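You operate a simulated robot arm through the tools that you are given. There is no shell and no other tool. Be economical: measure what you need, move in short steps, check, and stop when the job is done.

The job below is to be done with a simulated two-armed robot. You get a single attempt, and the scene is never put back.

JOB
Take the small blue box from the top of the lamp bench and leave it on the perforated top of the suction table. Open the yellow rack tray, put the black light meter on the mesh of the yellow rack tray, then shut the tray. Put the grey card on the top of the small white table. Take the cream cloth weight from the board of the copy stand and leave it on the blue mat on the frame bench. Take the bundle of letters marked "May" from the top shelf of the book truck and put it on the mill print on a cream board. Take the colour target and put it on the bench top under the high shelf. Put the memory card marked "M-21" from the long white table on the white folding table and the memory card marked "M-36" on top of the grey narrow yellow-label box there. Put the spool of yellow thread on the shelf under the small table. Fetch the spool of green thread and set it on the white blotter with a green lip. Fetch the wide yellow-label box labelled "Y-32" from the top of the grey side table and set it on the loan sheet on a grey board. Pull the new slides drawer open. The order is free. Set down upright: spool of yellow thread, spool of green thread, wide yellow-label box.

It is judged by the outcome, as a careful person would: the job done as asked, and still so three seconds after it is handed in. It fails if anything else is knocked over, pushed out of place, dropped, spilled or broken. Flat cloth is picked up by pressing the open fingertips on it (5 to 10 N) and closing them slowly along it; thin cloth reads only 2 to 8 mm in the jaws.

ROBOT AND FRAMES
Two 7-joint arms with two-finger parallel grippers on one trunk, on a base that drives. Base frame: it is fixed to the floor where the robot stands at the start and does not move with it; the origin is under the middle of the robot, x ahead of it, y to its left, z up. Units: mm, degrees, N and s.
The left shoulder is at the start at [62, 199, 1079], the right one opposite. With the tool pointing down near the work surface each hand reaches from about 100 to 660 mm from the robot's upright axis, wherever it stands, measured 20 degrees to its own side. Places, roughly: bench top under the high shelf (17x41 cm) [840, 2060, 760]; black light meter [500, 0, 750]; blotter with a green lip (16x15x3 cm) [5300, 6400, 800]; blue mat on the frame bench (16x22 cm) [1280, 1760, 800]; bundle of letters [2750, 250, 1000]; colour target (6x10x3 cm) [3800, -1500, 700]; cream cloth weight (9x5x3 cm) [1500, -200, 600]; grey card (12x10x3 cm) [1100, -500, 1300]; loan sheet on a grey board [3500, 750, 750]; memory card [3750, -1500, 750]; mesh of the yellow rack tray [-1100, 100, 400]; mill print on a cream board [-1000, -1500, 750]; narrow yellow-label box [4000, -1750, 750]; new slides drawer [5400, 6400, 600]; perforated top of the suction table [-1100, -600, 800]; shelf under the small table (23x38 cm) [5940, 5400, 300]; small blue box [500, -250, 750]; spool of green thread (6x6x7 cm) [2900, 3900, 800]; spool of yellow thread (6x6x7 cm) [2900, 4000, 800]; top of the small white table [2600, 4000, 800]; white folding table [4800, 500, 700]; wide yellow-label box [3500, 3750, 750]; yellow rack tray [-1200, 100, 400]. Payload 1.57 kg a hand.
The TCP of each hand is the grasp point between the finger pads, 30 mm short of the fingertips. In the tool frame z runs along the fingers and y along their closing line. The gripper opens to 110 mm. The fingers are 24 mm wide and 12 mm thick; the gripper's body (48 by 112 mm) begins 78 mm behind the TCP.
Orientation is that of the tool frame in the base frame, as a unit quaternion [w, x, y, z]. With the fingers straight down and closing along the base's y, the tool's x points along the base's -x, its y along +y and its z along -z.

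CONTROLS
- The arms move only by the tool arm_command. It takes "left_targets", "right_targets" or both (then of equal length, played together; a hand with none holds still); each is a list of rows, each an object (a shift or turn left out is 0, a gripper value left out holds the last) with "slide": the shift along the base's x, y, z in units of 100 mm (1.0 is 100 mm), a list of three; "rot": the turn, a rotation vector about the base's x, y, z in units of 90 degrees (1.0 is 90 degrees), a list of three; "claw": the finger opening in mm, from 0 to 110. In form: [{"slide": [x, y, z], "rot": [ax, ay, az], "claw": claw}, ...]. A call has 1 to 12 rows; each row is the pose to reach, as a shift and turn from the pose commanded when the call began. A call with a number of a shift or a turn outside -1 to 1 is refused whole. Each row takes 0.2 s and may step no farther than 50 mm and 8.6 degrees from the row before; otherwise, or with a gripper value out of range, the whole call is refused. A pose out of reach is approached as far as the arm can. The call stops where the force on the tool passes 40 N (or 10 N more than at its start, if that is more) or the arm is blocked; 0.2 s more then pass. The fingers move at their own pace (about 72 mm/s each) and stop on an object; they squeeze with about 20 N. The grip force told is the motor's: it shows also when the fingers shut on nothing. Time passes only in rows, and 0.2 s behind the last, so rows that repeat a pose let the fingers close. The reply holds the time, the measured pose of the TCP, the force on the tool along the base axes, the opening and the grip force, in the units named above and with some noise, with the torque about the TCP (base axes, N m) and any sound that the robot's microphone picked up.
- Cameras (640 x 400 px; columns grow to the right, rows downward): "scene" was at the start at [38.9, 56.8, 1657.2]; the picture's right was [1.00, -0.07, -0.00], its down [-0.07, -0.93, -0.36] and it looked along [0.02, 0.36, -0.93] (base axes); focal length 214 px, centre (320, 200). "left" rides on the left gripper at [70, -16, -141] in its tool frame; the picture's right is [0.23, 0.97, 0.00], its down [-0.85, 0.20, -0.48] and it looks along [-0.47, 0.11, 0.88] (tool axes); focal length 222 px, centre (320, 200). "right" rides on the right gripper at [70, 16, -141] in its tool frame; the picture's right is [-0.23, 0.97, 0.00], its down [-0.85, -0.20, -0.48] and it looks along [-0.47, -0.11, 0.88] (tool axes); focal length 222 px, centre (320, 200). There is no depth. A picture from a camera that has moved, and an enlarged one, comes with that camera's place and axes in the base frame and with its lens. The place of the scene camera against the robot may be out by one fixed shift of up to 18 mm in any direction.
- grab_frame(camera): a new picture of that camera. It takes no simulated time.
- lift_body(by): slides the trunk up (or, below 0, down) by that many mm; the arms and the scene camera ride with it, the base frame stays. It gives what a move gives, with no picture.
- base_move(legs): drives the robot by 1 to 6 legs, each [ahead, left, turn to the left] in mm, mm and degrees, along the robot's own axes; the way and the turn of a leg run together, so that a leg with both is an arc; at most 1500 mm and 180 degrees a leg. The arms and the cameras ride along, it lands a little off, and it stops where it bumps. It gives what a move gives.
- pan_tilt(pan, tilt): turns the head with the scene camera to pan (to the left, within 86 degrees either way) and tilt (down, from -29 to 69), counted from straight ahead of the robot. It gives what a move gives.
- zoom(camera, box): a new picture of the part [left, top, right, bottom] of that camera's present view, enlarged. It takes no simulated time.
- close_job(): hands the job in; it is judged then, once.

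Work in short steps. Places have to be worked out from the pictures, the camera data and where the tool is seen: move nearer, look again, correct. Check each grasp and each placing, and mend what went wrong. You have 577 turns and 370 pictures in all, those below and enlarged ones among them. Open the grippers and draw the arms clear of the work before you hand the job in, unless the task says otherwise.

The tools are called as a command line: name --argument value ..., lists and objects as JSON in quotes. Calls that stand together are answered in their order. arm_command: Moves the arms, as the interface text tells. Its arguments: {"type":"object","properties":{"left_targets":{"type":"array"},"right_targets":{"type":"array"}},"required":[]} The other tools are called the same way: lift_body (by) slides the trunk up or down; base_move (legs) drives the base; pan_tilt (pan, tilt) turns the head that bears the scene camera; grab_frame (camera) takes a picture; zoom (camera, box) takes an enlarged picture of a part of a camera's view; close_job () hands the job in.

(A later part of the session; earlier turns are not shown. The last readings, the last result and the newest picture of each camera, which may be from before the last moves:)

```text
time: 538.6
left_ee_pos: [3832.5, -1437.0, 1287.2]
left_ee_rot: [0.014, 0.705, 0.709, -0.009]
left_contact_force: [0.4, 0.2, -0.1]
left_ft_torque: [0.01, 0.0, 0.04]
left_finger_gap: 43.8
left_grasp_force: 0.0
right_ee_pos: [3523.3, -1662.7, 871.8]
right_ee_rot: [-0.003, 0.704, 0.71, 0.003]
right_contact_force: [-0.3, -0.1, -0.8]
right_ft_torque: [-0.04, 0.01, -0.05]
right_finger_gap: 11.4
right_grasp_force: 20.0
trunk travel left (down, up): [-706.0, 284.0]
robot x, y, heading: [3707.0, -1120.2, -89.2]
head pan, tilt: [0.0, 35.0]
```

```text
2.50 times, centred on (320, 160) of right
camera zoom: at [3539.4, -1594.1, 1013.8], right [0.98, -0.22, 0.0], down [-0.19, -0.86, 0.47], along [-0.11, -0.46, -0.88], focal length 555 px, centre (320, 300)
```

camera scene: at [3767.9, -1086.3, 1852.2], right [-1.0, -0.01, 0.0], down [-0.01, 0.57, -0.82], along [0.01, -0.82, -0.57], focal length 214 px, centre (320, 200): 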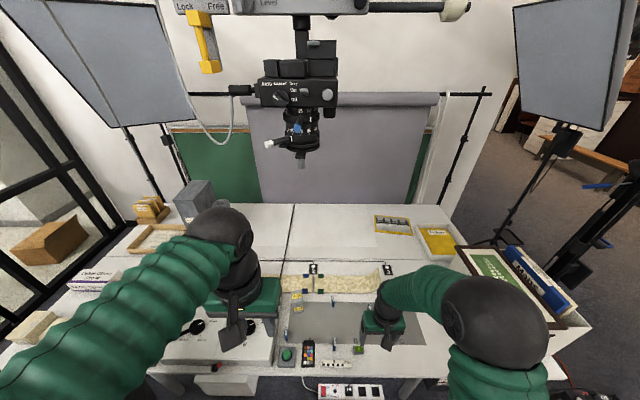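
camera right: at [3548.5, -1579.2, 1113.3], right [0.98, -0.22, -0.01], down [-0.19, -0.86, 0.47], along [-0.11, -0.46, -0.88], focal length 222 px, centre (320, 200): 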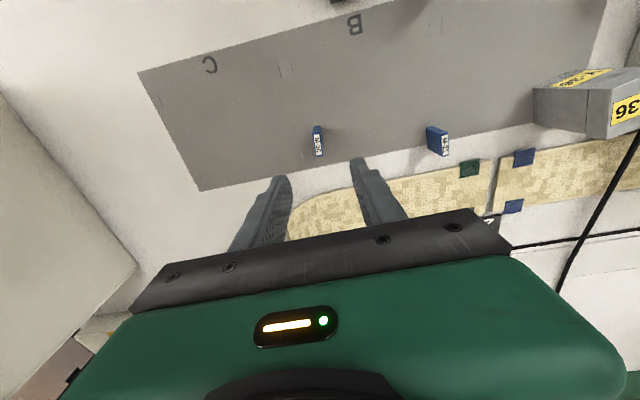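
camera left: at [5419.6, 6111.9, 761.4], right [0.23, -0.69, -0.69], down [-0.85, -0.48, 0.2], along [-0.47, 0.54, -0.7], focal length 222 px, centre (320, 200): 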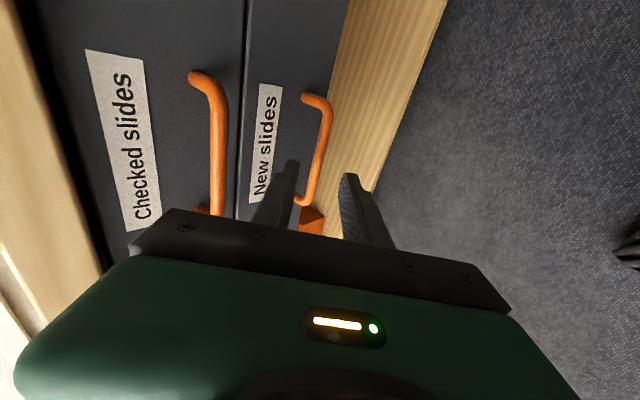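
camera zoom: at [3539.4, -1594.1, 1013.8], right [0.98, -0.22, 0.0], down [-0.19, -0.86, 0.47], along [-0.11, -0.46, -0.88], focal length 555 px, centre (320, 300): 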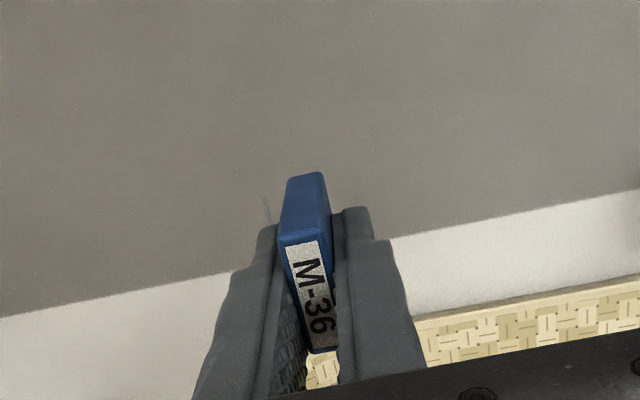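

M-36 is held. Raise and carry it toward the Y-36 box, partly with the arm to stay clear of the chair.

arm_command --right_targets '[{"slide": [0.3, 0, 0.3]}, {"slide": [0.6, 0, 0.6]}, {"slide": [0.9, 0, 0.9]}, {"slide": [1, 0, 1]}]'

base_move --legs '[[0, 150, 0]]'

arm_command --right_targets '[{"slide": [0.4, 0, 0]}, {"slide": [0.8, 0, 0]}, {"slide": [1, 0, 0]}]'

grab_frame --camera "right"

grab_frame --camera "scene"

```text
time: 539.6
left_ee_pos: [3834.2, -1437.0, 1287.2]
left_ee_rot: [0.014, 0.705, 0.709, -0.01]
left_contact_force: [0.0, -1.0, 0.3]
left_ft_torque: [0.0, 0.02, 0.01]
left_finger_gap: 44.1
left_grasp_force: 0.1
right_ee_pos: [3624.1, -1662.5, 969.8]
right_ee_rot: [-0.004, 0.704, 0.71, 0.002]
right_contact_force: [1.2, 0.4, 0.3]
right_ft_torque: [0.0, 0.03, 0.03]
right_finger_gap: 11.2
right_grasp_force: 20.2
trunk travel left (down, up): [-706.0, 284.0]
robot x, y, heading: [3705.1, -1122.6, -89.3]
head pan, tilt: [0.0, 35.0]
```

```text
time: 541.0
left_ee_pos: [3963.2, -1435.2, 1288.4]
left_ee_rot: [0.018, 0.706, 0.708, -0.004]
left_contact_force: [0.2, 0.6, 0.3]
left_ft_torque: [0.01, 0.0, -0.02]
left_finger_gap: 44.0
left_grasp_force: 0.0
right_ee_pos: [3755.8, -1660.7, 970.3]
right_ee_rot: [0.001, 0.705, 0.709, 0.006]
right_contact_force: [-1.0, -0.4, -0.3]
right_ft_torque: [0.03, -0.1, 0.0]
right_finger_gap: 11.6
right_grasp_force: 20.3
trunk travel left (down, up): [-706.0, 284.0]
robot x, y, heading: [3855.2, -1122.0, -89.3]
head pan, tilt: [0.0, 35.0]
```

```text
time: 541.8
left_ee_pos: [3971.9, -1434.1, 1287.5]
left_ee_rot: [0.016, 0.707, 0.707, -0.007]
left_contact_force: [-0.6, 0.1, -0.1]
left_ft_torque: [-0.01, -0.04, -0.01]
left_finger_gap: 44.1
left_grasp_force: 0.1
right_ee_pos: [3862.3, -1659.6, 972.7]
right_ee_rot: [-0.001, 0.707, 0.708, 0.002]
right_contact_force: [-0.1, -0.5, -0.2]
right_ft_torque: [0.03, -0.08, -0.01]
right_finger_gap: 11.1
right_grasp_force: 20.4
trunk travel left (down, up): [-706.0, 284.0]
robot x, y, heading: [3849.1, -1122.3, -89.3]
head pan, tilt: [0.0, 35.0]
```

```text
203 pictures are left
camera right: at [3879.1, -1590.5, 1113.8], right [0.97, -0.22, 0.0], down [-0.2, -0.86, 0.47], along [-0.11, -0.46, -0.88], focal length 222 px, centre (320, 200)
```

right: 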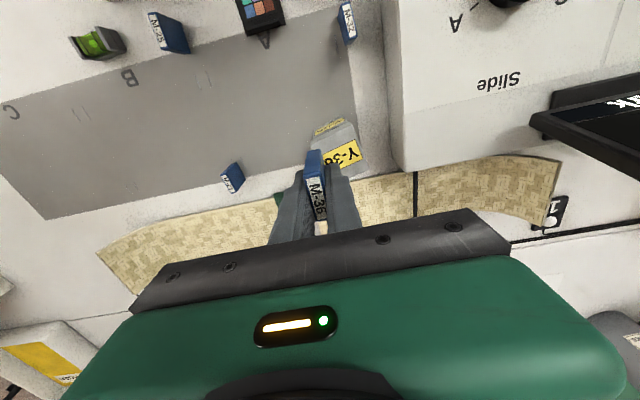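

```text
202 pictures are left
camera scene: at [3841.8, -1242.9, 1731.8], right [-1.0, -0.01, -0.01], down [0.0, 0.58, -0.82], along [0.01, -0.82, -0.58], focal length 214 px, centre (320, 200)
```

scene: 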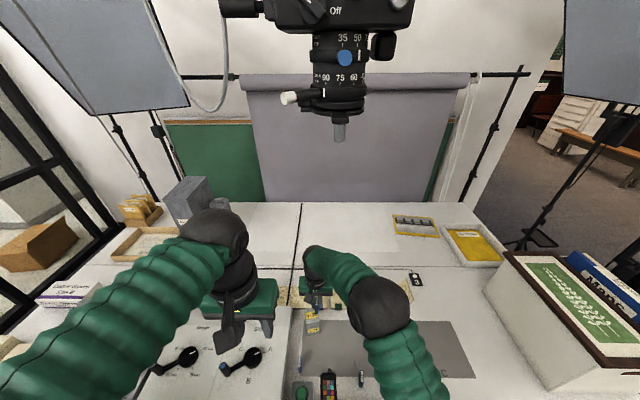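

Zoom the wrist view to locate the Y-36 top precisely.

zoom --camera "right" --box '[260, 80, 420, 240]'

zoom --camera "scene" --box '[270, 260, 390, 350]'

```text
2.50 times, centred on (340, 160) of right
camera zoom: at [3879.1, -1590.5, 1113.8], right [0.97, -0.22, 0.0], down [-0.2, -0.86, 0.47], along [-0.11, -0.46, -0.88], focal length 555 px, centre (270, 300)
```

zoom: 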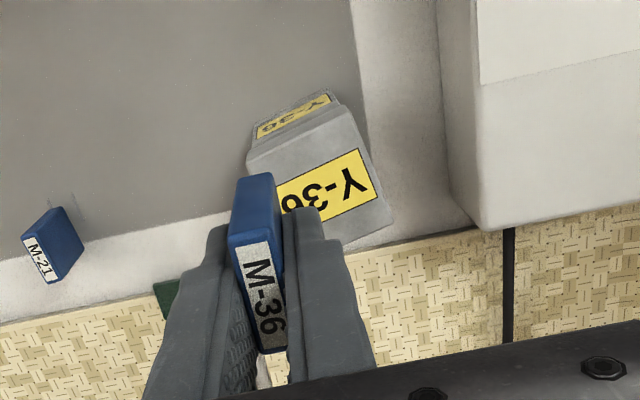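

```text
4.44 times, centred on (330, 305) of scene
camera zoom: at [3841.8, -1242.9, 1731.8], right [-1.0, -0.01, -0.01], down [0.0, 0.58, -0.82], along [0.01, -0.82, -0.58], focal length 953 px, centre (276, -267)
```

zoom: 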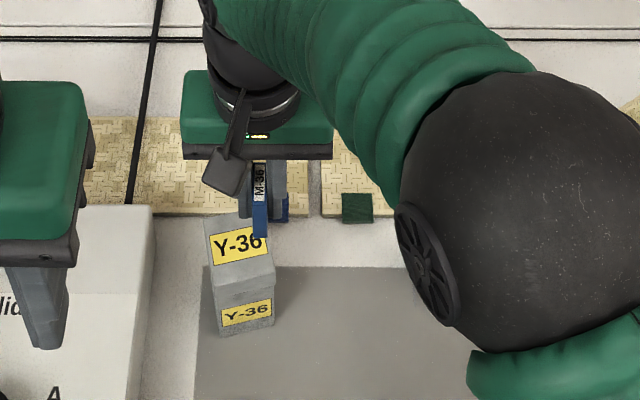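

Y-36 top: centre ≈(3885,-1670), z≈867. Align and lower gently.

arm_command --right_targets '[{"slide": [0.12, -0.05, -0.1]}, {"slide": [0.23, -0.1, -0.3]}, {"slide": [0.23, -0.1, -0.45]}]'

zoom --camera "right" --box '[240, 80, 400, 240]'

zoom --camera "scene" --box '[260, 260, 380, 350]'

```text
time: 542.6
left_ee_pos: [3975.4, -1434.9, 1288.1]
left_ee_rot: [0.015, 0.706, 0.708, -0.009]
left_contact_force: [0.4, -0.5, -0.6]
left_ft_torque: [-0.04, -0.05, -0.02]
left_finger_gap: 44.1
left_grasp_force: 0.1
right_ee_pos: [3888.1, -1670.4, 928.1]
right_ee_rot: [-0.002, 0.705, 0.709, 0.001]
right_contact_force: [0.5, 0.2, -0.3]
right_ft_torque: [-0.04, -0.05, -0.02]
right_finger_gap: 11.6
right_grasp_force: 20.2
trunk travel left (down, up): [-706.0, 284.0]
robot x, y, heading: [3854.2, -1119.8, -89.6]
head pan, tilt: [0.0, 35.0]
```

```text
2.50 times, centred on (320, 160) of right
camera zoom: at [3905.0, -1602.1, 1069.0], right [0.97, -0.22, 0.0], down [-0.2, -0.86, 0.47], along [-0.11, -0.46, -0.88], focal length 555 px, centre (320, 300)
```

zoom: 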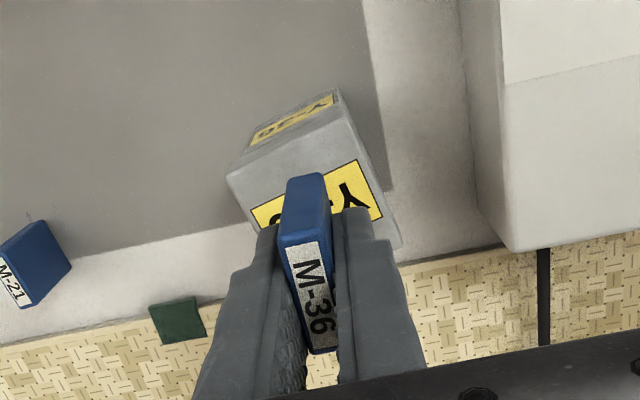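

```text
4.44 times, centred on (320, 305) of scene
camera zoom: at [3849.0, -1242.9, 1731.8], right [-1.0, -0.01, -0.01], down [0.0, 0.58, -0.82], along [0.01, -0.82, -0.58], focal length 953 px, centre (320, -267)
```

zoom: 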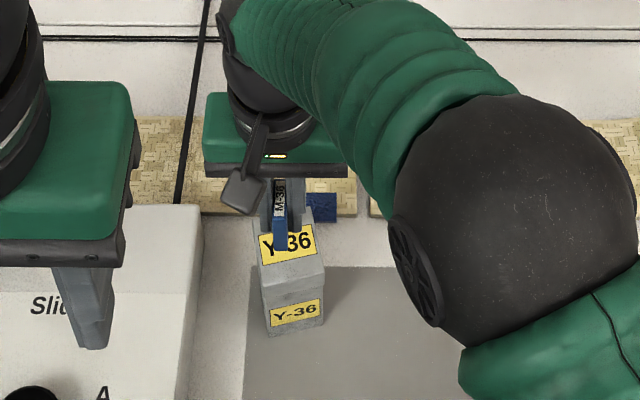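

Centred. Lower in 4–5 mm steps until touch.

arm_command --right_targets '[{"slide": [0, 0, -0.06]}, {"slide": [0, 0, -0.1]}, {"slide": [0, 0, -0.14]}, {"slide": [0, 0, -0.18]}, {"slide": [0, 0, -0.22]}, {"slide": [0, 0, -0.26]}, {"slide": [0, 0, -0.3]}, {"slide": [0, 0, -0.34]}, {"slide": [0, 0, -0.38]}]'

```text
time: 544.6
left_ee_pos: [3985.4, -1434.6, 1286.1]
left_ee_rot: [0.014, 0.706, 0.709, -0.01]
left_contact_force: [0.4, 0.1, -0.7]
left_ft_torque: [0.01, 0.0, -0.02]
left_finger_gap: 44.1
left_grasp_force: 0.0
right_ee_pos: [3894.6, -1670.1, 888.5]
right_ee_rot: [-0.005, 0.705, 0.709, 0.0]
right_contact_force: [-0.6, -0.4, -0.3]
right_ft_torque: [-0.01, -0.06, -0.01]
right_finger_gap: 11.1
right_grasp_force: 19.9
trunk travel left (down, up): [-706.0, 284.0]
robot x, y, heading: [3856.5, -1122.1, -89.2]
head pan, tilt: [0.0, 35.0]
```

No contact yet and x has drifted +6; correct and continue.

arm_command --right_targets '[{"slide": [-0.07, 0, 0]}, {"slide": [-0.07, 0, -0.04]}, {"slide": [-0.07, 0, -0.08]}, {"slide": [-0.07, 0, -0.12]}, {"slide": [-0.07, 0, -0.16]}, {"slide": [-0.07, 0, -0.2]}, {"slide": [-0.07, 0, -0.24]}]'

zoom --camera "right" --box '[240, 80, 400, 240]'

```text
time: 546.0
left_ee_pos: [3984.2, -1431.3, 1287.8]
left_ee_rot: [0.013, 0.705, 0.709, -0.011]
left_contact_force: [-0.2, -0.5, -0.7]
left_ft_torque: [0.0, 0.01, -0.02]
left_finger_gap: 43.9
left_grasp_force: 0.0
right_ee_pos: [3888.3, -1669.6, 875.5]
right_ee_rot: [-0.003, 0.706, 0.708, -0.001]
right_contact_force: [-3.7, 6.7, 18.4]
right_ft_torque: [0.08, 0.05, 0.03]
right_finger_gap: 11.3
right_grasp_force: 20.0
trunk travel left (down, up): [-706.0, 284.0]
robot x, y, heading: [3854.0, -1120.4, -89.3]
head pan, tilt: [0.0, 35.0]
stopped in row 6 (right hand): the force on the tool passed its limit at 43 N (the readings are from after the stop); the commanded pose is now the measured one
```

```text
2.50 times, centred on (320, 160) of right
camera zoom: at [3906.3, -1600.6, 1016.1], right [0.97, -0.22, 0.0], down [-0.19, -0.86, 0.48], along [-0.11, -0.47, -0.88], focal length 555 px, centre (320, 300)
```

zoom: 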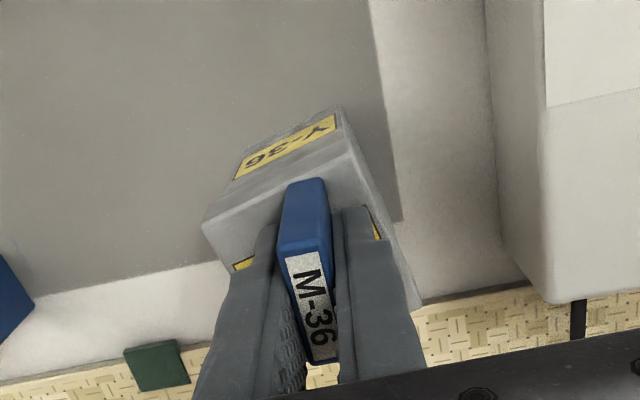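

Card rests on the box. Ease 2 mm, open slowly to 30, rise straight up.

arm_command --right_targets '[{"slide": [0, 0, 0.02]}, {"slide": [0, 0, 0.02]}, {"slide": [0, 0, 0.02], "claw": 16}, {"slide": [0, 0, 0.02], "claw": 24}, {"slide": [0, 0, 0.02], "claw": 34}, {"slide": [0, 0, 0.2]}, {"slide": [0, 0, 0.6]}, {"slide": [0, 0, 1]}]'

zoom --camera "right" --box '[240, 80, 400, 240]'

```text
time: 547.8
left_ee_pos: [3983.4, -1433.6, 1286.5]
left_ee_rot: [0.014, 0.706, 0.708, -0.011]
left_contact_force: [-0.2, 0.2, 0.5]
left_ft_torque: [-0.03, 0.04, 0.0]
left_finger_gap: 43.7
left_grasp_force: 0.0
right_ee_pos: [3889.5, -1673.6, 973.4]
right_ee_rot: [-0.003, 0.705, 0.709, -0.001]
right_contact_force: [0.0, -0.2, 0.5]
right_ft_torque: [-0.01, -0.01, 0.0]
right_finger_gap: 34.3
right_grasp_force: 0.0
trunk travel left (down, up): [-706.0, 284.0]
robot x, y, heading: [3850.8, -1119.3, -89.1]
head pan, tilt: [0.0, 35.0]
```

```text
2.50 times, centred on (320, 160) of right
camera zoom: at [3906.4, -1604.3, 1114.5], right [0.97, -0.22, -0.01], down [-0.19, -0.86, 0.48], along [-0.11, -0.46, -0.88], focal length 555 px, centre (320, 300)
```

zoom: 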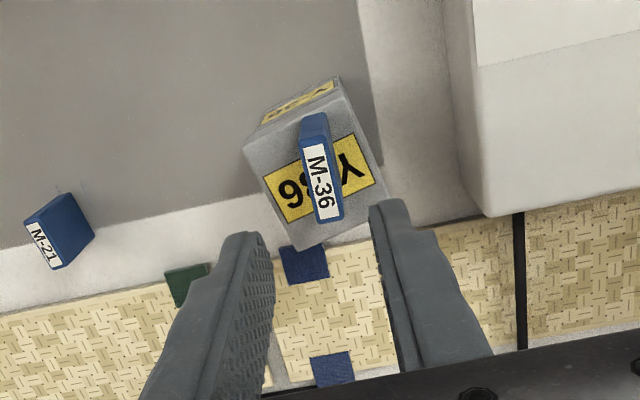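

M-36 stands on Y-36. Shift base right 180 so the right hand is near M-21 and the left near the colour target.

base_move --legs '[[0, -180, 0]]'

arm_command --right_targets '[{"slide": [-0.1, -0.15, 0], "rot": [0, 0, 0.06], "claw": 50}, {"slide": [-0.1, -0.3, 0], "rot": [0, 0, 0.12], "claw": 50}, {"slide": [-0.1, -0.3, 0], "rot": [0, 0, 0.19]}]'

grab_frame --camera "right"

grab_frame --camera "left"

```text
time: 549.3
left_ee_pos: [3807.4, -1437.2, 1285.7]
left_ee_rot: [0.012, 0.707, 0.707, -0.013]
left_contact_force: [0.1, -0.7, 0.0]
left_ft_torque: [-0.03, 0.02, 0.0]
left_finger_gap: 43.9
left_grasp_force: 0.0
right_ee_pos: [3710.7, -1676.8, 973.1]
right_ee_rot: [-0.005, 0.706, 0.708, -0.001]
right_contact_force: [-0.7, -0.1, 0.5]
right_ft_torque: [0.0, 0.03, 0.01]
right_finger_gap: 33.8
right_grasp_force: 0.0
trunk travel left (down, up): [-706.0, 284.0]
robot x, y, heading: [3675.7, -1124.0, -89.2]
head pan, tilt: [0.0, 35.0]
```

```text
time: 550.1
left_ee_pos: [3804.1, -1434.4, 1287.4]
left_ee_rot: [0.012, 0.706, 0.708, -0.011]
left_contact_force: [0.9, -0.5, -0.1]
left_ft_torque: [-0.02, -0.03, -0.02]
left_finger_gap: 44.3
left_grasp_force: 0.0
right_ee_pos: [3699.3, -1705.6, 972.8]
right_ee_rot: [-0.003, 0.591, 0.807, -0.001]
right_contact_force: [0.5, -0.2, 0.2]
right_ft_torque: [-0.04, 0.0, 0.0]
right_finger_gap: 50.3
right_grasp_force: 0.1
trunk travel left (down, up): [-706.0, 284.0]
robot x, y, heading: [3672.9, -1122.4, -89.5]
head pan, tilt: [0.0, 35.0]
```

```text
195 pictures are left
camera right: at [3695.5, -1634.5, 1114.3], right [1.0, 0.08, -0.01], down [0.07, -0.88, 0.48], along [0.03, -0.48, -0.88], focal length 222 px, centre (320, 200)
```

right: 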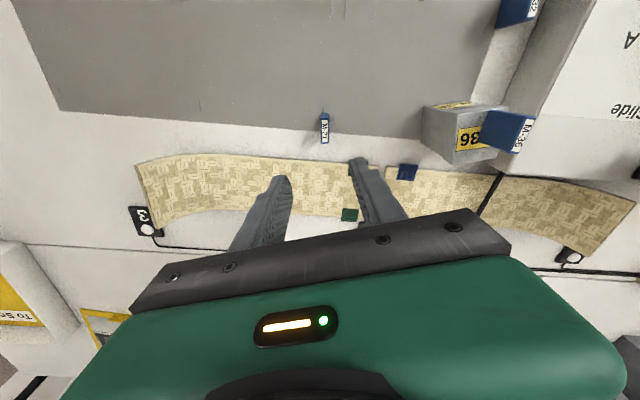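

```text
194 pictures are left
camera left: at [3786.8, -1359.9, 1426.0], right [0.97, 0.23, -0.01], down [0.2, -0.84, 0.51], along [0.11, -0.5, -0.86], focal length 222 px, centre (320, 200)
```

left: 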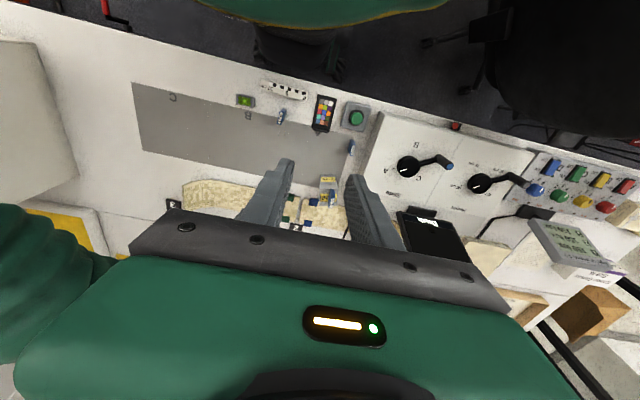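

M-21's yaw is nearer 9°, centre (3704,-1700). Adjust and lower 100.

arm_command --right_targets '[{"slide": [0.03, 0.03, -0.3], "rot": [0, 0, -0.05]}, {"slide": [0.05, 0.05, -0.6], "rot": [0, 0, -0.095]}, {"slide": [0.05, 0.05, -1.0], "rot": [0, 0, -0.095]}]'

zoom --camera "right" --box '[220, 80, 420, 240]'

```text
time: 550.9
left_ee_pos: [3803.4, -1436.1, 1286.7]
left_ee_rot: [0.013, 0.706, 0.708, -0.01]
left_contact_force: [0.8, -0.4, -0.1]
left_ft_torque: [0.02, 0.0, 0.01]
left_finger_gap: 44.0
left_grasp_force: 0.0
right_ee_pos: [3703.5, -1704.5, 876.3]
right_ee_rot: [-0.001, 0.651, 0.759, -0.001]
right_contact_force: [0.4, 0.3, -0.3]
right_ft_torque: [0.03, 0.01, -0.01]
right_finger_gap: 50.2
right_grasp_force: 0.1
trunk travel left (down, up): [-706.0, 284.0]
robot x, y, heading: [3674.2, -1118.5, -89.4]
head pan, tilt: [0.0, 35.0]
```

```text
2.50 times, centred on (320, 160) of right
camera zoom: at [3710.3, -1632.8, 1017.1], right [1.0, -0.08, 0.0], down [-0.06, -0.88, 0.48], along [-0.04, -0.48, -0.88], focal length 555 px, centre (320, 300)
```

zoom: 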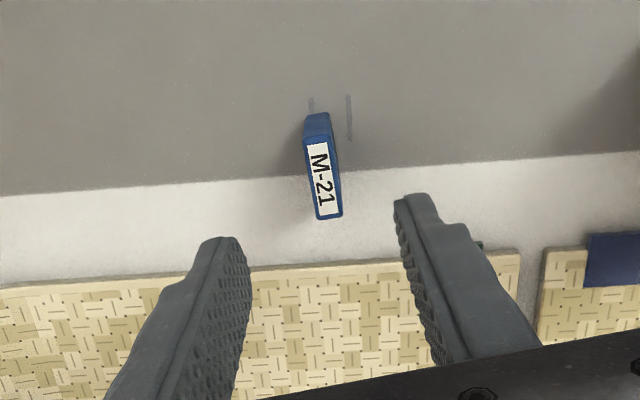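

Aligned. Lower to TCP 774 and close.

arm_command --right_targets '[{"slide": [0.01, 0, -0.4]}, {"slide": [0.01, 0, -0.75]}, {"slide": [0.01, 0, -0.9]}, {"slide": [0.01, 0, -1.0]}, {"slide": [0.01, 0, -1.0], "claw": 30}, {"slide": [0.01, 0, -1.0], "claw": 12}, {"slide": [0.01, 0, -1.0], "claw": 0}, {"slide": [0.01, 0, -1.0], "claw": 0}]'

arm_command --right_targets '[{"slide": [0, 0, 0.3]}, {"slide": [0, 0, 0.7]}, {"slide": [0, 0, 1]}]'

grab_frame --camera "right"

zoom --camera "left" --box '[220, 60, 420, 220]'

```text
time: 552.7
left_ee_pos: [3799.6, -1434.2, 1287.6]
left_ee_rot: [0.013, 0.706, 0.708, -0.01]
left_contact_force: [-0.1, -0.6, 0.0]
left_ft_torque: [0.02, 0.01, 0.0]
left_finger_gap: 44.0
left_grasp_force: 0.0
right_ee_pos: [3700.2, -1703.7, 773.5]
right_ee_rot: [-0.001, 0.651, 0.759, 0.0]
right_contact_force: [-0.3, 0.0, -0.1]
right_ft_torque: [-0.01, 0.0, -0.02]
right_finger_gap: 11.4
right_grasp_force: 20.3
trunk travel left (down, up): [-706.0, 284.0]
robot x, y, heading: [3673.9, -1122.2, -89.5]
head pan, tilt: [0.0, 35.0]
```

```text
time: 553.5
left_ee_pos: [3799.9, -1434.6, 1286.0]
left_ee_rot: [0.014, 0.706, 0.708, -0.011]
left_contact_force: [-0.3, 0.4, 0.3]
left_ft_torque: [0.0, 0.0, 0.06]
left_finger_gap: 44.2
left_grasp_force: 0.2
right_ee_pos: [3699.5, -1697.9, 875.1]
right_ee_rot: [-0.002, 0.65, 0.76, 0.0]
right_contact_force: [0.5, 0.0, 0.1]
right_ft_torque: [0.0, -0.04, -0.01]
right_finger_gap: 11.2
right_grasp_force: 19.6
trunk travel left (down, up): [-706.0, 284.0]
robot x, y, heading: [3673.4, -1123.3, -89.6]
head pan, tilt: [0.0, 35.0]
```

```text
192 pictures are left
camera right: at [3706.6, -1627.6, 1015.5], right [1.0, -0.08, 0.0], down [-0.07, -0.88, 0.48], along [-0.04, -0.47, -0.88], focal length 222 px, centre (320, 200)
```

right: 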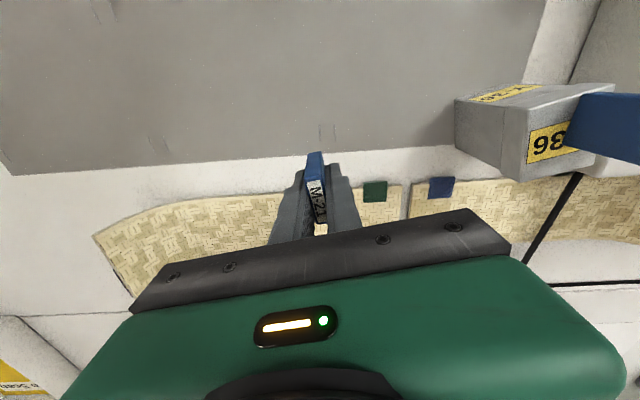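

```text
2.50 times, centred on (320, 140) of left
camera zoom: at [3781.7, -1360.2, 1426.3], right [0.97, 0.23, 0.0], down [0.2, -0.84, 0.51], along [0.11, -0.5, -0.86], focal length 555 px, centre (320, 350)
```

zoom: 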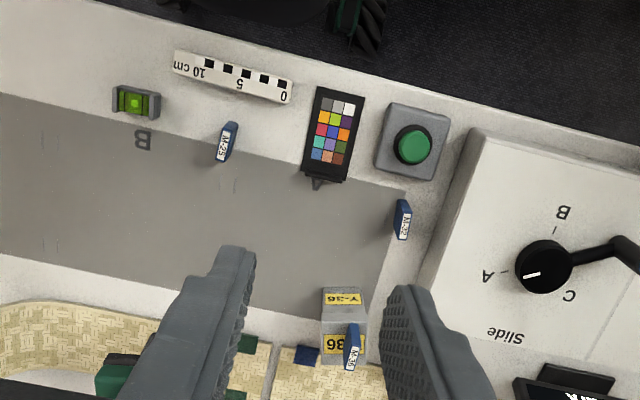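

M-21 held. Colour target: x≈3790–3843, y≈-1517..-1424, with its lip at the south end. Lower the left arm while raising the right.

arm_command --left_targets '[{"slide": [0.02, -0.1, -0.35]}, {"slide": [0.04, -0.2, -0.7]}, {"slide": [0.06, -0.25, -1]}]' --right_targets '[{"slide": [-0.1, 0, 0.35]}, {"slide": [-0.2, 0, 0.7]}, {"slide": [-0.3, 0, 1]}]'

arm_command --left_targets '[{"slide": [0.02, -0.1, -0.35]}, {"slide": [0.04, -0.2, -0.7]}, {"slide": [0.06, -0.25, -1]}]' --right_targets '[{"slide": [-0.1, 0.1, 0.35]}, {"slide": [-0.2, 0.2, 0.7]}, {"slide": [-0.3, 0.3, 1]}]'

arm_command --left_targets '[{"slide": [0, 0, -0.35], "claw": 72}, {"slide": [0, 0, -0.7], "claw": 72}, {"slide": [0, 0, -1]}]' --right_targets '[{"slide": [-0.1, 0.1, 0.35]}, {"slide": [-0.2, 0.2, 0.7]}, {"slide": [-0.3, 0.3, 0.9]}]'

lift_body --by -100

zoom --camera "left" --box '[200, 40, 440, 240]'

```text
time: 554.3
left_ee_pos: [3807.3, -1460.8, 1188.4]
left_ee_rot: [0.015, 0.706, 0.708, -0.011]
left_contact_force: [1.5, 0.3, 0.8]
left_ft_torque: [0.02, 0.01, -0.01]
left_finger_gap: 44.0
left_grasp_force: 0.1
right_ee_pos: [3669.4, -1700.9, 977.4]
right_ee_rot: [-0.002, 0.651, 0.759, 0.0]
right_contact_force: [-0.1, -0.5, -0.2]
right_ft_torque: [0.0, -0.03, 0.01]
right_finger_gap: 11.3
right_grasp_force: 20.7
trunk travel left (down, up): [-706.0, 284.0]
robot x, y, heading: [3674.9, -1124.5, -89.2]
head pan, tilt: [0.0, 35.0]
```

```text
time: 555.1
left_ee_pos: [3812.8, -1484.8, 1085.8]
left_ee_rot: [0.014, 0.707, 0.707, -0.011]
left_contact_force: [-0.5, 0.9, 0.1]
left_ft_torque: [0.0, 0.02, 0.01]
left_finger_gap: 43.8
left_grasp_force: 0.2
right_ee_pos: [3640.3, -1669.4, 1078.3]
right_ee_rot: [-0.002, 0.651, 0.759, 0.0]
right_contact_force: [0.3, 0.0, -0.4]
right_ft_torque: [0.01, -0.01, 0.01]
right_finger_gap: 11.1
right_grasp_force: 20.1
trunk travel left (down, up): [-706.0, 284.0]
robot x, y, heading: [3673.9, -1124.9, -89.2]
head pan, tilt: [0.0, 35.0]
```

```text
time: 555.9
left_ee_pos: [3811.2, -1480.6, 988.0]
left_ee_rot: [0.014, 0.707, 0.707, -0.009]
left_contact_force: [-0.2, -0.1, 0.5]
left_ft_torque: [0.02, -0.01, 0.01]
left_finger_gap: 72.1
left_grasp_force: 0.1
right_ee_pos: [3608.2, -1640.4, 1164.7]
right_ee_rot: [-0.002, 0.651, 0.759, -0.001]
right_contact_force: [0.1, 0.1, -0.1]
right_ft_torque: [-0.01, -0.03, 0.03]
right_finger_gap: 11.2
right_grasp_force: 19.9
trunk travel left (down, up): [-706.0, 284.0]
robot x, y, heading: [3674.8, -1117.7, -89.5]
head pan, tilt: [0.0, 35.0]
```

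```text
time: 557.2
left_ee_pos: [3812.3, -1482.9, 889.1]
left_ee_rot: [0.014, 0.706, 0.708, -0.011]
left_contact_force: [0.1, 0.7, -0.5]
left_ft_torque: [-0.05, 0.02, 0.0]
left_finger_gap: 72.3
left_grasp_force: 0.0
right_ee_pos: [3607.5, -1639.3, 1064.3]
right_ee_rot: [-0.001, 0.65, 0.76, 0.0]
right_contact_force: [0.5, 0.2, 0.1]
right_ft_torque: [0.01, -0.03, -0.01]
right_finger_gap: 11.1
right_grasp_force: 20.3
trunk travel left (down, up): [-606.0, 384.0]
robot x, y, heading: [3672.5, -1119.3, -89.4]
head pan, tilt: [0.0, 35.0]
```

```text
2.00 times, centred on (320, 140) of left
camera zoom: at [3794.8, -1407.1, 1027.8], right [0.97, 0.23, 0.0], down [0.2, -0.84, 0.51], along [0.11, -0.5, -0.86], focal length 444 px, centre (320, 320)
```

zoom: 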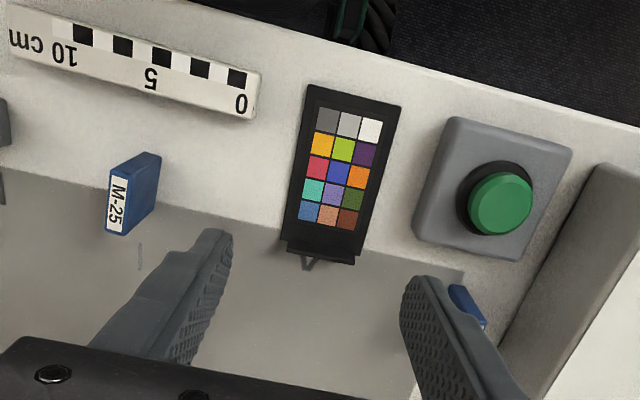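

Lip/side centre ≈(3820,-1503). Align, lower, and close at the table level.

arm_command --left_targets '[{"slide": [0.04, -0.1, -0.3]}, {"slide": [0.08, -0.18, -0.6]}, {"slide": [0.08, -0.18, -0.8]}]'

zoom --camera "left" --box '[200, 40, 440, 240]'

```text
time: 558.0
left_ee_pos: [3821.0, -1500.2, 807.9]
left_ee_rot: [0.014, 0.706, 0.708, -0.011]
left_contact_force: [-0.3, -0.7, -0.3]
left_ft_torque: [0.02, 0.03, 0.01]
left_finger_gap: 72.3
left_grasp_force: 0.0
right_ee_pos: [3608.2, -1639.6, 1063.9]
right_ee_rot: [-0.002, 0.651, 0.759, 0.0]
right_contact_force: [-0.1, -1.2, 0.3]
right_ft_torque: [0.02, -0.02, -0.02]
right_finger_gap: 11.4
right_grasp_force: 19.8
trunk travel left (down, up): [-606.0, 384.0]
robot x, y, heading: [3675.6, -1124.6, -89.6]
head pan, tilt: [0.0, 35.0]
```

```text
2.00 times, centred on (320, 140) of left
camera zoom: at [3803.0, -1425.0, 947.9], right [0.97, 0.23, 0.0], down [0.2, -0.84, 0.51], along [0.11, -0.5, -0.86], focal length 444 px, centre (320, 320)
```

zoom: 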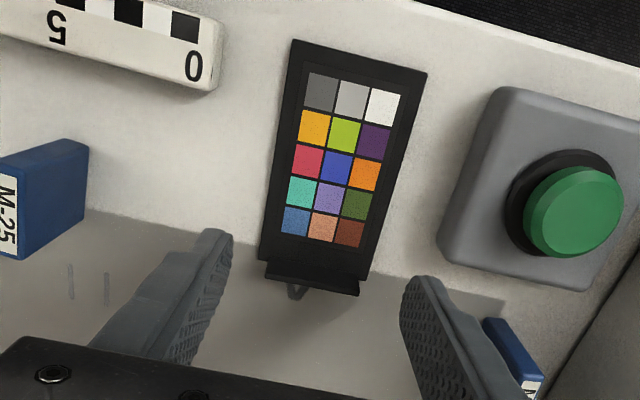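

Well centred. Lower the last ~38 mm with force guard and close.

arm_command --left_targets '[{"slide": [0, 0, -0.15]}, {"slide": [0, 0, -0.25]}, {"slide": [0, 0, -0.31]}, {"slide": [0, 0, -0.36]}, {"slide": [0, 0, -0.4]}]'

```text
time: 559.2
left_ee_pos: [3820.1, -1499.4, 770.6]
left_ee_rot: [0.015, 0.706, 0.708, -0.012]
left_contact_force: [0.4, -1.2, 11.1]
left_ft_torque: [0.08, 0.46, 0.0]
left_finger_gap: 71.3
left_grasp_force: 0.1
right_ee_pos: [3608.7, -1637.8, 1065.0]
right_ee_rot: [0.0, 0.651, 0.759, -0.001]
right_contact_force: [-0.2, -0.4, 0.0]
right_ft_torque: [-0.02, -0.01, 0.02]
right_finger_gap: 11.5
right_grasp_force: 20.2
trunk travel left (down, up): [-606.0, 384.0]
robot x, y, heading: [3673.3, -1123.6, -89.5]
head pan, tilt: [0.0, 35.0]
```

Fingertips on the table (z≈741). Raise 2 mm and close.

arm_command --left_targets '[{"slide": [0, 0, 0.03]}, {"slide": [0, 0, 0.03], "claw": 55}, {"slide": [0, 0, 0.03], "claw": 40}, {"slide": [0, 0, 0.03], "claw": 40}]'

arm_command --left_targets '[{"slide": [0, 0, 0.2]}, {"slide": [0, 0, 0.5]}, {"slide": [0, 0, 0.8]}]'

grab_frame --camera "left"

```text
time: 560.2
left_ee_pos: [3820.8, -1499.1, 771.4]
left_ee_rot: [0.014, 0.706, 0.708, -0.011]
left_contact_force: [0.8, 0.7, 0.4]
left_ft_torque: [0.03, 0.01, 0.01]
left_finger_gap: 55.0
left_grasp_force: 20.3
right_ee_pos: [3609.0, -1639.5, 1064.4]
right_ee_rot: [-0.001, 0.651, 0.759, 0.0]
right_contact_force: [0.5, 0.2, -1.5]
right_ft_torque: [-0.02, 0.01, -0.03]
right_finger_gap: 11.2
right_grasp_force: 20.3
trunk travel left (down, up): [-606.0, 384.0]
robot x, y, heading: [3670.9, -1120.7, -89.4]
head pan, tilt: [0.0, 35.0]
```

```text
time: 561.0
left_ee_pos: [3822.4, -1499.2, 852.6]
left_ee_rot: [0.013, 0.706, 0.708, -0.009]
left_contact_force: [-0.5, 0.8, 0.5]
left_ft_torque: [0.0, 0.06, -0.01]
left_finger_gap: 54.8
left_grasp_force: 20.1
right_ee_pos: [3608.7, -1638.2, 1064.3]
right_ee_rot: [-0.001, 0.651, 0.759, -0.001]
right_contact_force: [-0.3, 0.0, 0.5]
right_ft_torque: [0.0, -0.02, -0.01]
right_finger_gap: 11.5
right_grasp_force: 20.6
trunk travel left (down, up): [-606.0, 384.0]
robot x, y, heading: [3670.2, -1121.8, -89.4]
head pan, tilt: [0.0, 35.0]
```

```text
188 pictures are left
camera left: at [3804.0, -1424.6, 990.9], right [0.97, 0.23, 0.0], down [0.2, -0.84, 0.51], along [0.11, -0.5, -0.86], focal length 222 px, centre (320, 200)
```

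left: 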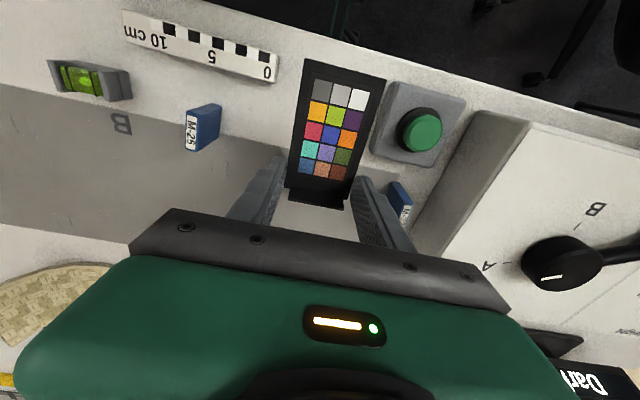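

Target held. Raise, back away and drive around to the north side of the white folding table.

lift_body --by 200

base_move --legs '[[-470, 0, 0], [0, -1400, 0], [-1500, 0, 0], [-800, 0, 0], [0, 1500, 0], [0, 350, 0]]'

pan_tilt --pan 0 --tilt 40

grab_frame --camera "scene"

```text
time: 563.2
left_ee_pos: [3823.0, -1499.4, 1052.0]
left_ee_rot: [0.014, 0.706, 0.708, -0.011]
left_contact_force: [0.3, 0.2, 0.0]
left_ft_torque: [-0.05, 0.0, 0.0]
left_finger_gap: 54.7
left_grasp_force: 20.3
right_ee_pos: [3608.6, -1640.8, 1263.9]
right_ee_rot: [-0.002, 0.651, 0.759, 0.001]
right_contact_force: [0.0, -0.6, -1.3]
right_ft_torque: [0.02, -0.01, 0.02]
right_finger_gap: 11.2
right_grasp_force: 20.3
trunk travel left (down, up): [-806.0, 184.0]
robot x, y, heading: [3672.5, -1118.6, -89.4]
head pan, tilt: [0.0, 35.0]
```

```text
time: 592.3
left_ee_pos: [4247.7, 1245.4, 1053.4]
left_ee_rot: [0.017, 0.707, 0.707, -0.007]
left_contact_force: [-1.8, -0.3, -0.2]
left_ft_torque: [0.0, -0.1, -0.01]
left_finger_gap: 55.3
left_grasp_force: 20.1
right_ee_pos: [4031.7, 1107.0, 1262.8]
right_ee_rot: [0.003, 0.652, 0.758, 0.003]
right_contact_force: [-0.9, 0.0, 0.8]
right_ft_torque: [0.03, -0.1, -0.01]
right_finger_gap: 11.4
right_grasp_force: 20.2
trunk travel left (down, up): [-806.0, 184.0]
robot x, y, heading: [4109.6, 1621.2, -89.5]
head pan, tilt: [0.0, 35.0]
```

```text
time: 593.0
left_ee_pos: [4253.7, 1246.7, 1052.5]
left_ee_rot: [0.016, 0.708, 0.706, -0.01]
left_contact_force: [-0.3, -0.1, -0.7]
left_ft_torque: [0.0, -0.04, 0.01]
left_finger_gap: 54.7
left_grasp_force: 19.3
right_ee_pos: [4038.1, 1106.6, 1265.2]
right_ee_rot: [0.0, 0.653, 0.757, 0.001]
right_contact_force: [-1.2, -1.2, -0.3]
right_ft_torque: [0.0, 0.01, -0.03]
right_finger_gap: 11.2
right_grasp_force: 19.9
trunk travel left (down, up): [-806.0, 184.0]
robot x, y, heading: [4108.4, 1622.8, -89.4]
head pan, tilt: [0.0, 40.0]
```

```text
187 pictures are left
camera scene: at [4107.6, 1503.6, 1824.2], right [-1.0, -0.01, 0.0], down [0.0, 0.64, -0.76], along [0.01, -0.76, -0.64], focal length 214 px, centre (320, 200)
```

scene: 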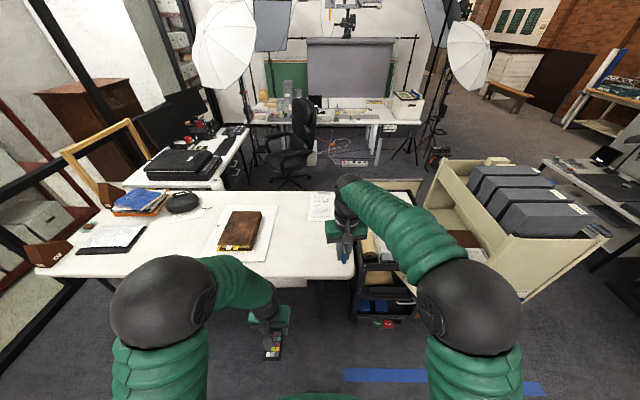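

Free spot on the white folding table near (4050,700). Drive forward 350, then lower right arm while raising left.

base_move --legs '[[350, 0, 0]]'

arm_command --left_targets '[{"slide": [0, 0, 0.35]}, {"slide": [0, 0, 0.7]}, {"slide": [0, 0, 1]}]' --right_targets '[{"slide": [0, -0.1, -0.35]}, {"slide": [0, -0.2, -0.7]}, {"slide": [0, -0.3, -1]}]'

arm_command --left_targets '[{"slide": [0, 0, 0.35]}, {"slide": [0, 0, 0.7]}, {"slide": [0, 0, 1]}]' --right_targets '[{"slide": [0, -0.1, -0.35]}, {"slide": [0, -0.2, -0.7]}, {"slide": [0, -0.3, -1]}]'

lift_body --by -200

grab_frame --camera "right"

```text
time: 595.2
left_ee_pos: [4260.7, 906.1, 1053.6]
left_ee_rot: [0.015, 0.71, 0.704, -0.012]
left_contact_force: [-0.1, 0.0, 0.2]
left_ft_torque: [-0.02, 0.03, -0.02]
left_finger_gap: 55.0
left_grasp_force: 20.3
right_ee_pos: [4045.6, 768.1, 1266.1]
right_ee_rot: [-0.002, 0.654, 0.756, -0.003]
right_contact_force: [0.2, -0.7, 0.0]
right_ft_torque: [0.01, 0.03, -0.01]
right_finger_gap: 10.9
right_grasp_force: 19.9
trunk travel left (down, up): [-806.0, 184.0]
robot x, y, heading: [4111.5, 1282.3, -90.1]
head pan, tilt: [0.0, 40.0]
```

```text
time: 596.0
left_ee_pos: [4260.3, 904.3, 1151.8]
left_ee_rot: [0.014, 0.71, 0.704, -0.011]
left_contact_force: [0.2, -0.2, -1.2]
left_ft_torque: [-0.01, -0.03, -0.02]
left_finger_gap: 55.1
left_grasp_force: 19.3
right_ee_pos: [4046.3, 733.9, 1164.0]
right_ee_rot: [-0.001, 0.654, 0.757, -0.001]
right_contact_force: [0.7, -0.3, -0.8]
right_ft_torque: [0.03, 0.0, -0.02]
right_finger_gap: 11.3
right_grasp_force: 20.0
trunk travel left (down, up): [-806.0, 184.0]
robot x, y, heading: [4111.4, 1279.8, -89.9]
head pan, tilt: [0.0, 40.0]
```

```text
time: 596.8
left_ee_pos: [4263.2, 904.7, 1253.6]
left_ee_rot: [0.013, 0.71, 0.704, -0.011]
left_contact_force: [0.4, 0.1, -0.2]
left_ft_torque: [0.02, 0.0, 0.0]
left_finger_gap: 54.9
left_grasp_force: 19.6
right_ee_pos: [4043.0, 702.1, 1063.7]
right_ee_rot: [-0.002, 0.654, 0.757, -0.002]
right_contact_force: [0.1, -0.5, -0.9]
right_ft_torque: [0.01, -0.02, -0.04]
right_finger_gap: 11.2
right_grasp_force: 19.8
trunk travel left (down, up): [-806.0, 184.0]
robot x, y, heading: [4111.3, 1282.8, -89.7]
head pan, tilt: [0.0, 40.0]
```

```text
time: 599.0
left_ee_pos: [4263.5, 906.1, 1055.5]
left_ee_rot: [0.014, 0.71, 0.704, -0.011]
left_contact_force: [-0.3, -0.3, 0.7]
left_ft_torque: [0.01, -0.01, -0.01]
left_finger_gap: 54.9
left_grasp_force: 19.5
right_ee_pos: [4044.2, 704.7, 866.1]
right_ee_rot: [-0.002, 0.653, 0.757, -0.001]
right_contact_force: [-0.1, -0.3, -0.9]
right_ft_torque: [-0.01, 0.03, 0.02]
right_finger_gap: 11.3
right_grasp_force: 20.1
trunk travel left (down, up): [-606.0, 384.0]
robot x, y, heading: [4110.1, 1278.6, -89.8]
head pan, tilt: [0.0, 40.0]
```

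```text
186 pictures are left
camera right: at [4051.5, 776.0, 1005.8], right [1.0, -0.08, 0.0], down [-0.07, -0.87, 0.48], along [-0.04, -0.48, -0.88], focal length 222 px, centre (320, 200)
```

right: 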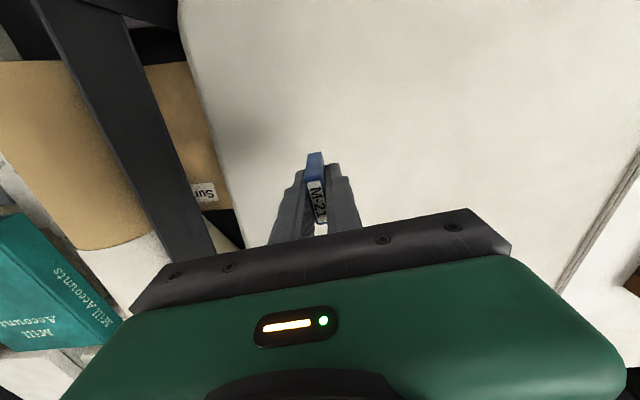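

Clear surface below. Lower gently to contact.

arm_command --right_targets '[{"slide": [0.2, 0, -0.35]}, {"slide": [0.3, 0, -0.6]}, {"slide": [0.3, 0, -0.7]}, {"slide": [0.3, 0, -0.75]}, {"slide": [0.3, 0, -0.8]}, {"slide": [0.3, 0, -0.84]}, {"slide": [0.3, 0, -0.88]}, {"slide": [0.3, 0, -0.92]}, {"slide": [0.3, 0, -0.96]}, {"slide": [0.3, 0, -1.0]}]'

```text
time: 601.2
left_ee_pos: [4262.8, 909.2, 1057.3]
left_ee_rot: [0.016, 0.709, 0.705, -0.013]
left_contact_force: [0.1, -0.5, -0.1]
left_ft_torque: [-0.04, 0.01, 0.02]
left_finger_gap: 54.6
left_grasp_force: 19.9
right_ee_pos: [4076.0, 704.4, 770.1]
right_ee_rot: [0.004, 0.654, 0.756, -0.005]
right_contact_force: [-4.4, -2.6, 32.8]
right_ft_torque: [0.37, -0.02, 0.11]
right_finger_gap: 11.2
right_grasp_force: 20.4
trunk travel left (down, up): [-606.0, 384.0]
robot x, y, heading: [4113.2, 1277.5, -89.7]
head pan, tilt: [0.0, 40.0]
```

Contact. Ease 6 mm of command, open slowly, rise.

arm_command --right_targets '[{"slide": [0, 0, 0.03]}, {"slide": [0, 0, 0.05]}, {"slide": [0, 0, 0.05]}, {"slide": [0, 0, 0.05], "claw": 16}, {"slide": [0, 0, 0.05], "claw": 24}, {"slide": [0, 0, 0.05], "claw": 36}, {"slide": [0, 0, 0.3]}, {"slide": [0, 0, 0.7]}, {"slide": [0, 0, 1]}]'

grab_frame --camera "right"

```text
time: 603.2
left_ee_pos: [4262.7, 906.0, 1054.7]
left_ee_rot: [0.015, 0.709, 0.705, -0.011]
left_contact_force: [-0.6, 0.3, -0.7]
left_ft_torque: [0.01, -0.04, 0.0]
left_finger_gap: 54.9
left_grasp_force: 19.7
right_ee_pos: [4071.3, 705.7, 866.1]
right_ee_rot: [-0.001, 0.655, 0.756, -0.001]
right_contact_force: [-0.6, 0.1, -1.1]
right_ft_torque: [-0.01, 0.01, 0.01]
right_finger_gap: 36.2
right_grasp_force: 0.1
trunk travel left (down, up): [-606.0, 384.0]
robot x, y, heading: [4111.6, 1279.0, -89.7]
head pan, tilt: [0.0, 40.0]
```

```text
185 pictures are left
camera right: at [4078.3, 776.3, 1007.7], right [1.0, -0.08, 0.0], down [-0.07, -0.88, 0.48], along [-0.04, -0.48, -0.88], focal length 222 px, centre (320, 200)
```

right: 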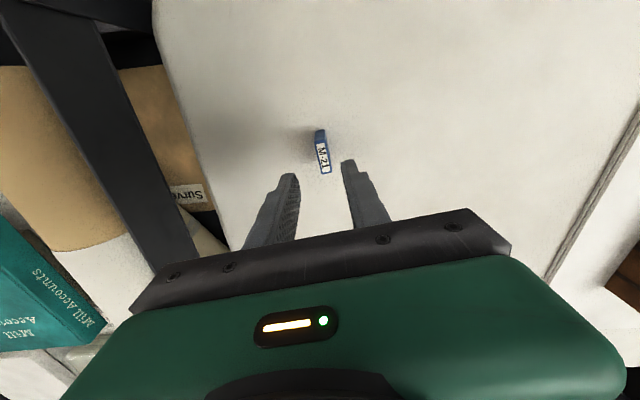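

M-21 placed. Raise, and drive to the west side of the book truck, facing +x.

lift_body --by 200

base_move --legs '[[-350, 0, 0], [0, -1500, 0], [0, -420, 0], [1250, 0, 0], [0, 0, 90]]'

pan_tilt --pan -20 --tilt 40

grab_frame --camera "scene"

```text
time: 605.4
left_ee_pos: [4263.1, 904.9, 1253.6]
left_ee_rot: [0.014, 0.709, 0.705, -0.012]
left_contact_force: [-0.5, 0.6, -0.4]
left_ft_torque: [0.01, -0.02, -0.03]
left_finger_gap: 54.8
left_grasp_force: 19.4
right_ee_pos: [4072.0, 704.2, 1067.5]
right_ee_rot: [-0.001, 0.654, 0.757, -0.002]
right_contact_force: [0.3, 0.7, 0.0]
right_ft_torque: [-0.02, 0.02, -0.01]
right_finger_gap: 35.9
right_grasp_force: 0.0
trunk travel left (down, up): [-806.0, 184.0]
robot x, y, heading: [4110.7, 1281.6, -89.5]
head pan, tilt: [0.0, 40.0]
```

```text
time: 626.6
left_ee_pos: [2550.0, 520.2, 1254.3]
left_ee_rot: [0.019, 0.01, 1.0, 0.002]
left_contact_force: [0.3, -0.6, -0.5]
left_ft_torque: [-0.01, 0.01, -0.01]
left_finger_gap: 54.9
left_grasp_force: 19.8
right_ee_pos: [2750.0, 326.1, 1067.0]
right_ee_rot: [-0.001, -0.066, 0.998, -0.001]
right_contact_force: [1.0, 0.0, 1.0]
right_ft_torque: [-0.01, 0.04, 0.01]
right_finger_gap: 35.9
right_grasp_force: 0.0
trunk travel left (down, up): [-806.0, 184.0]
robot x, y, heading: [2170.7, 373.9, -0.8]
head pan, tilt: [0.0, 40.0]
```

```text
time: 627.5
left_ee_pos: [2549.2, 519.4, 1254.7]
left_ee_rot: [0.019, 0.011, 1.0, 0.001]
left_contact_force: [-0.5, -0.9, -0.5]
left_ft_torque: [0.02, -0.02, 0.0]
left_finger_gap: 55.1
left_grasp_force: 20.3
right_ee_pos: [2747.3, 325.4, 1067.6]
right_ee_rot: [0.001, -0.066, 0.998, -0.002]
right_contact_force: [0.1, -0.1, 1.2]
right_ft_torque: [0.01, 0.03, 0.03]
right_finger_gap: 35.9
right_grasp_force: 0.1
trunk travel left (down, up): [-806.0, 184.0]
robot x, y, heading: [2171.2, 375.7, -1.0]
head pan, tilt: [-20.0, 40.0]
```

```text
184 pictures are left
camera scene: at [2288.9, 343.1, 1824.3], right [-0.35, -0.94, 0.0], down [-0.6, 0.23, -0.76], along [0.72, -0.27, -0.64], focal length 214 px, centre (320, 200)
```

scene: 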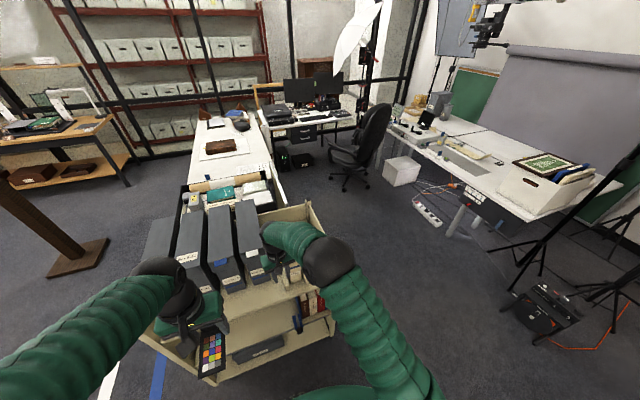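

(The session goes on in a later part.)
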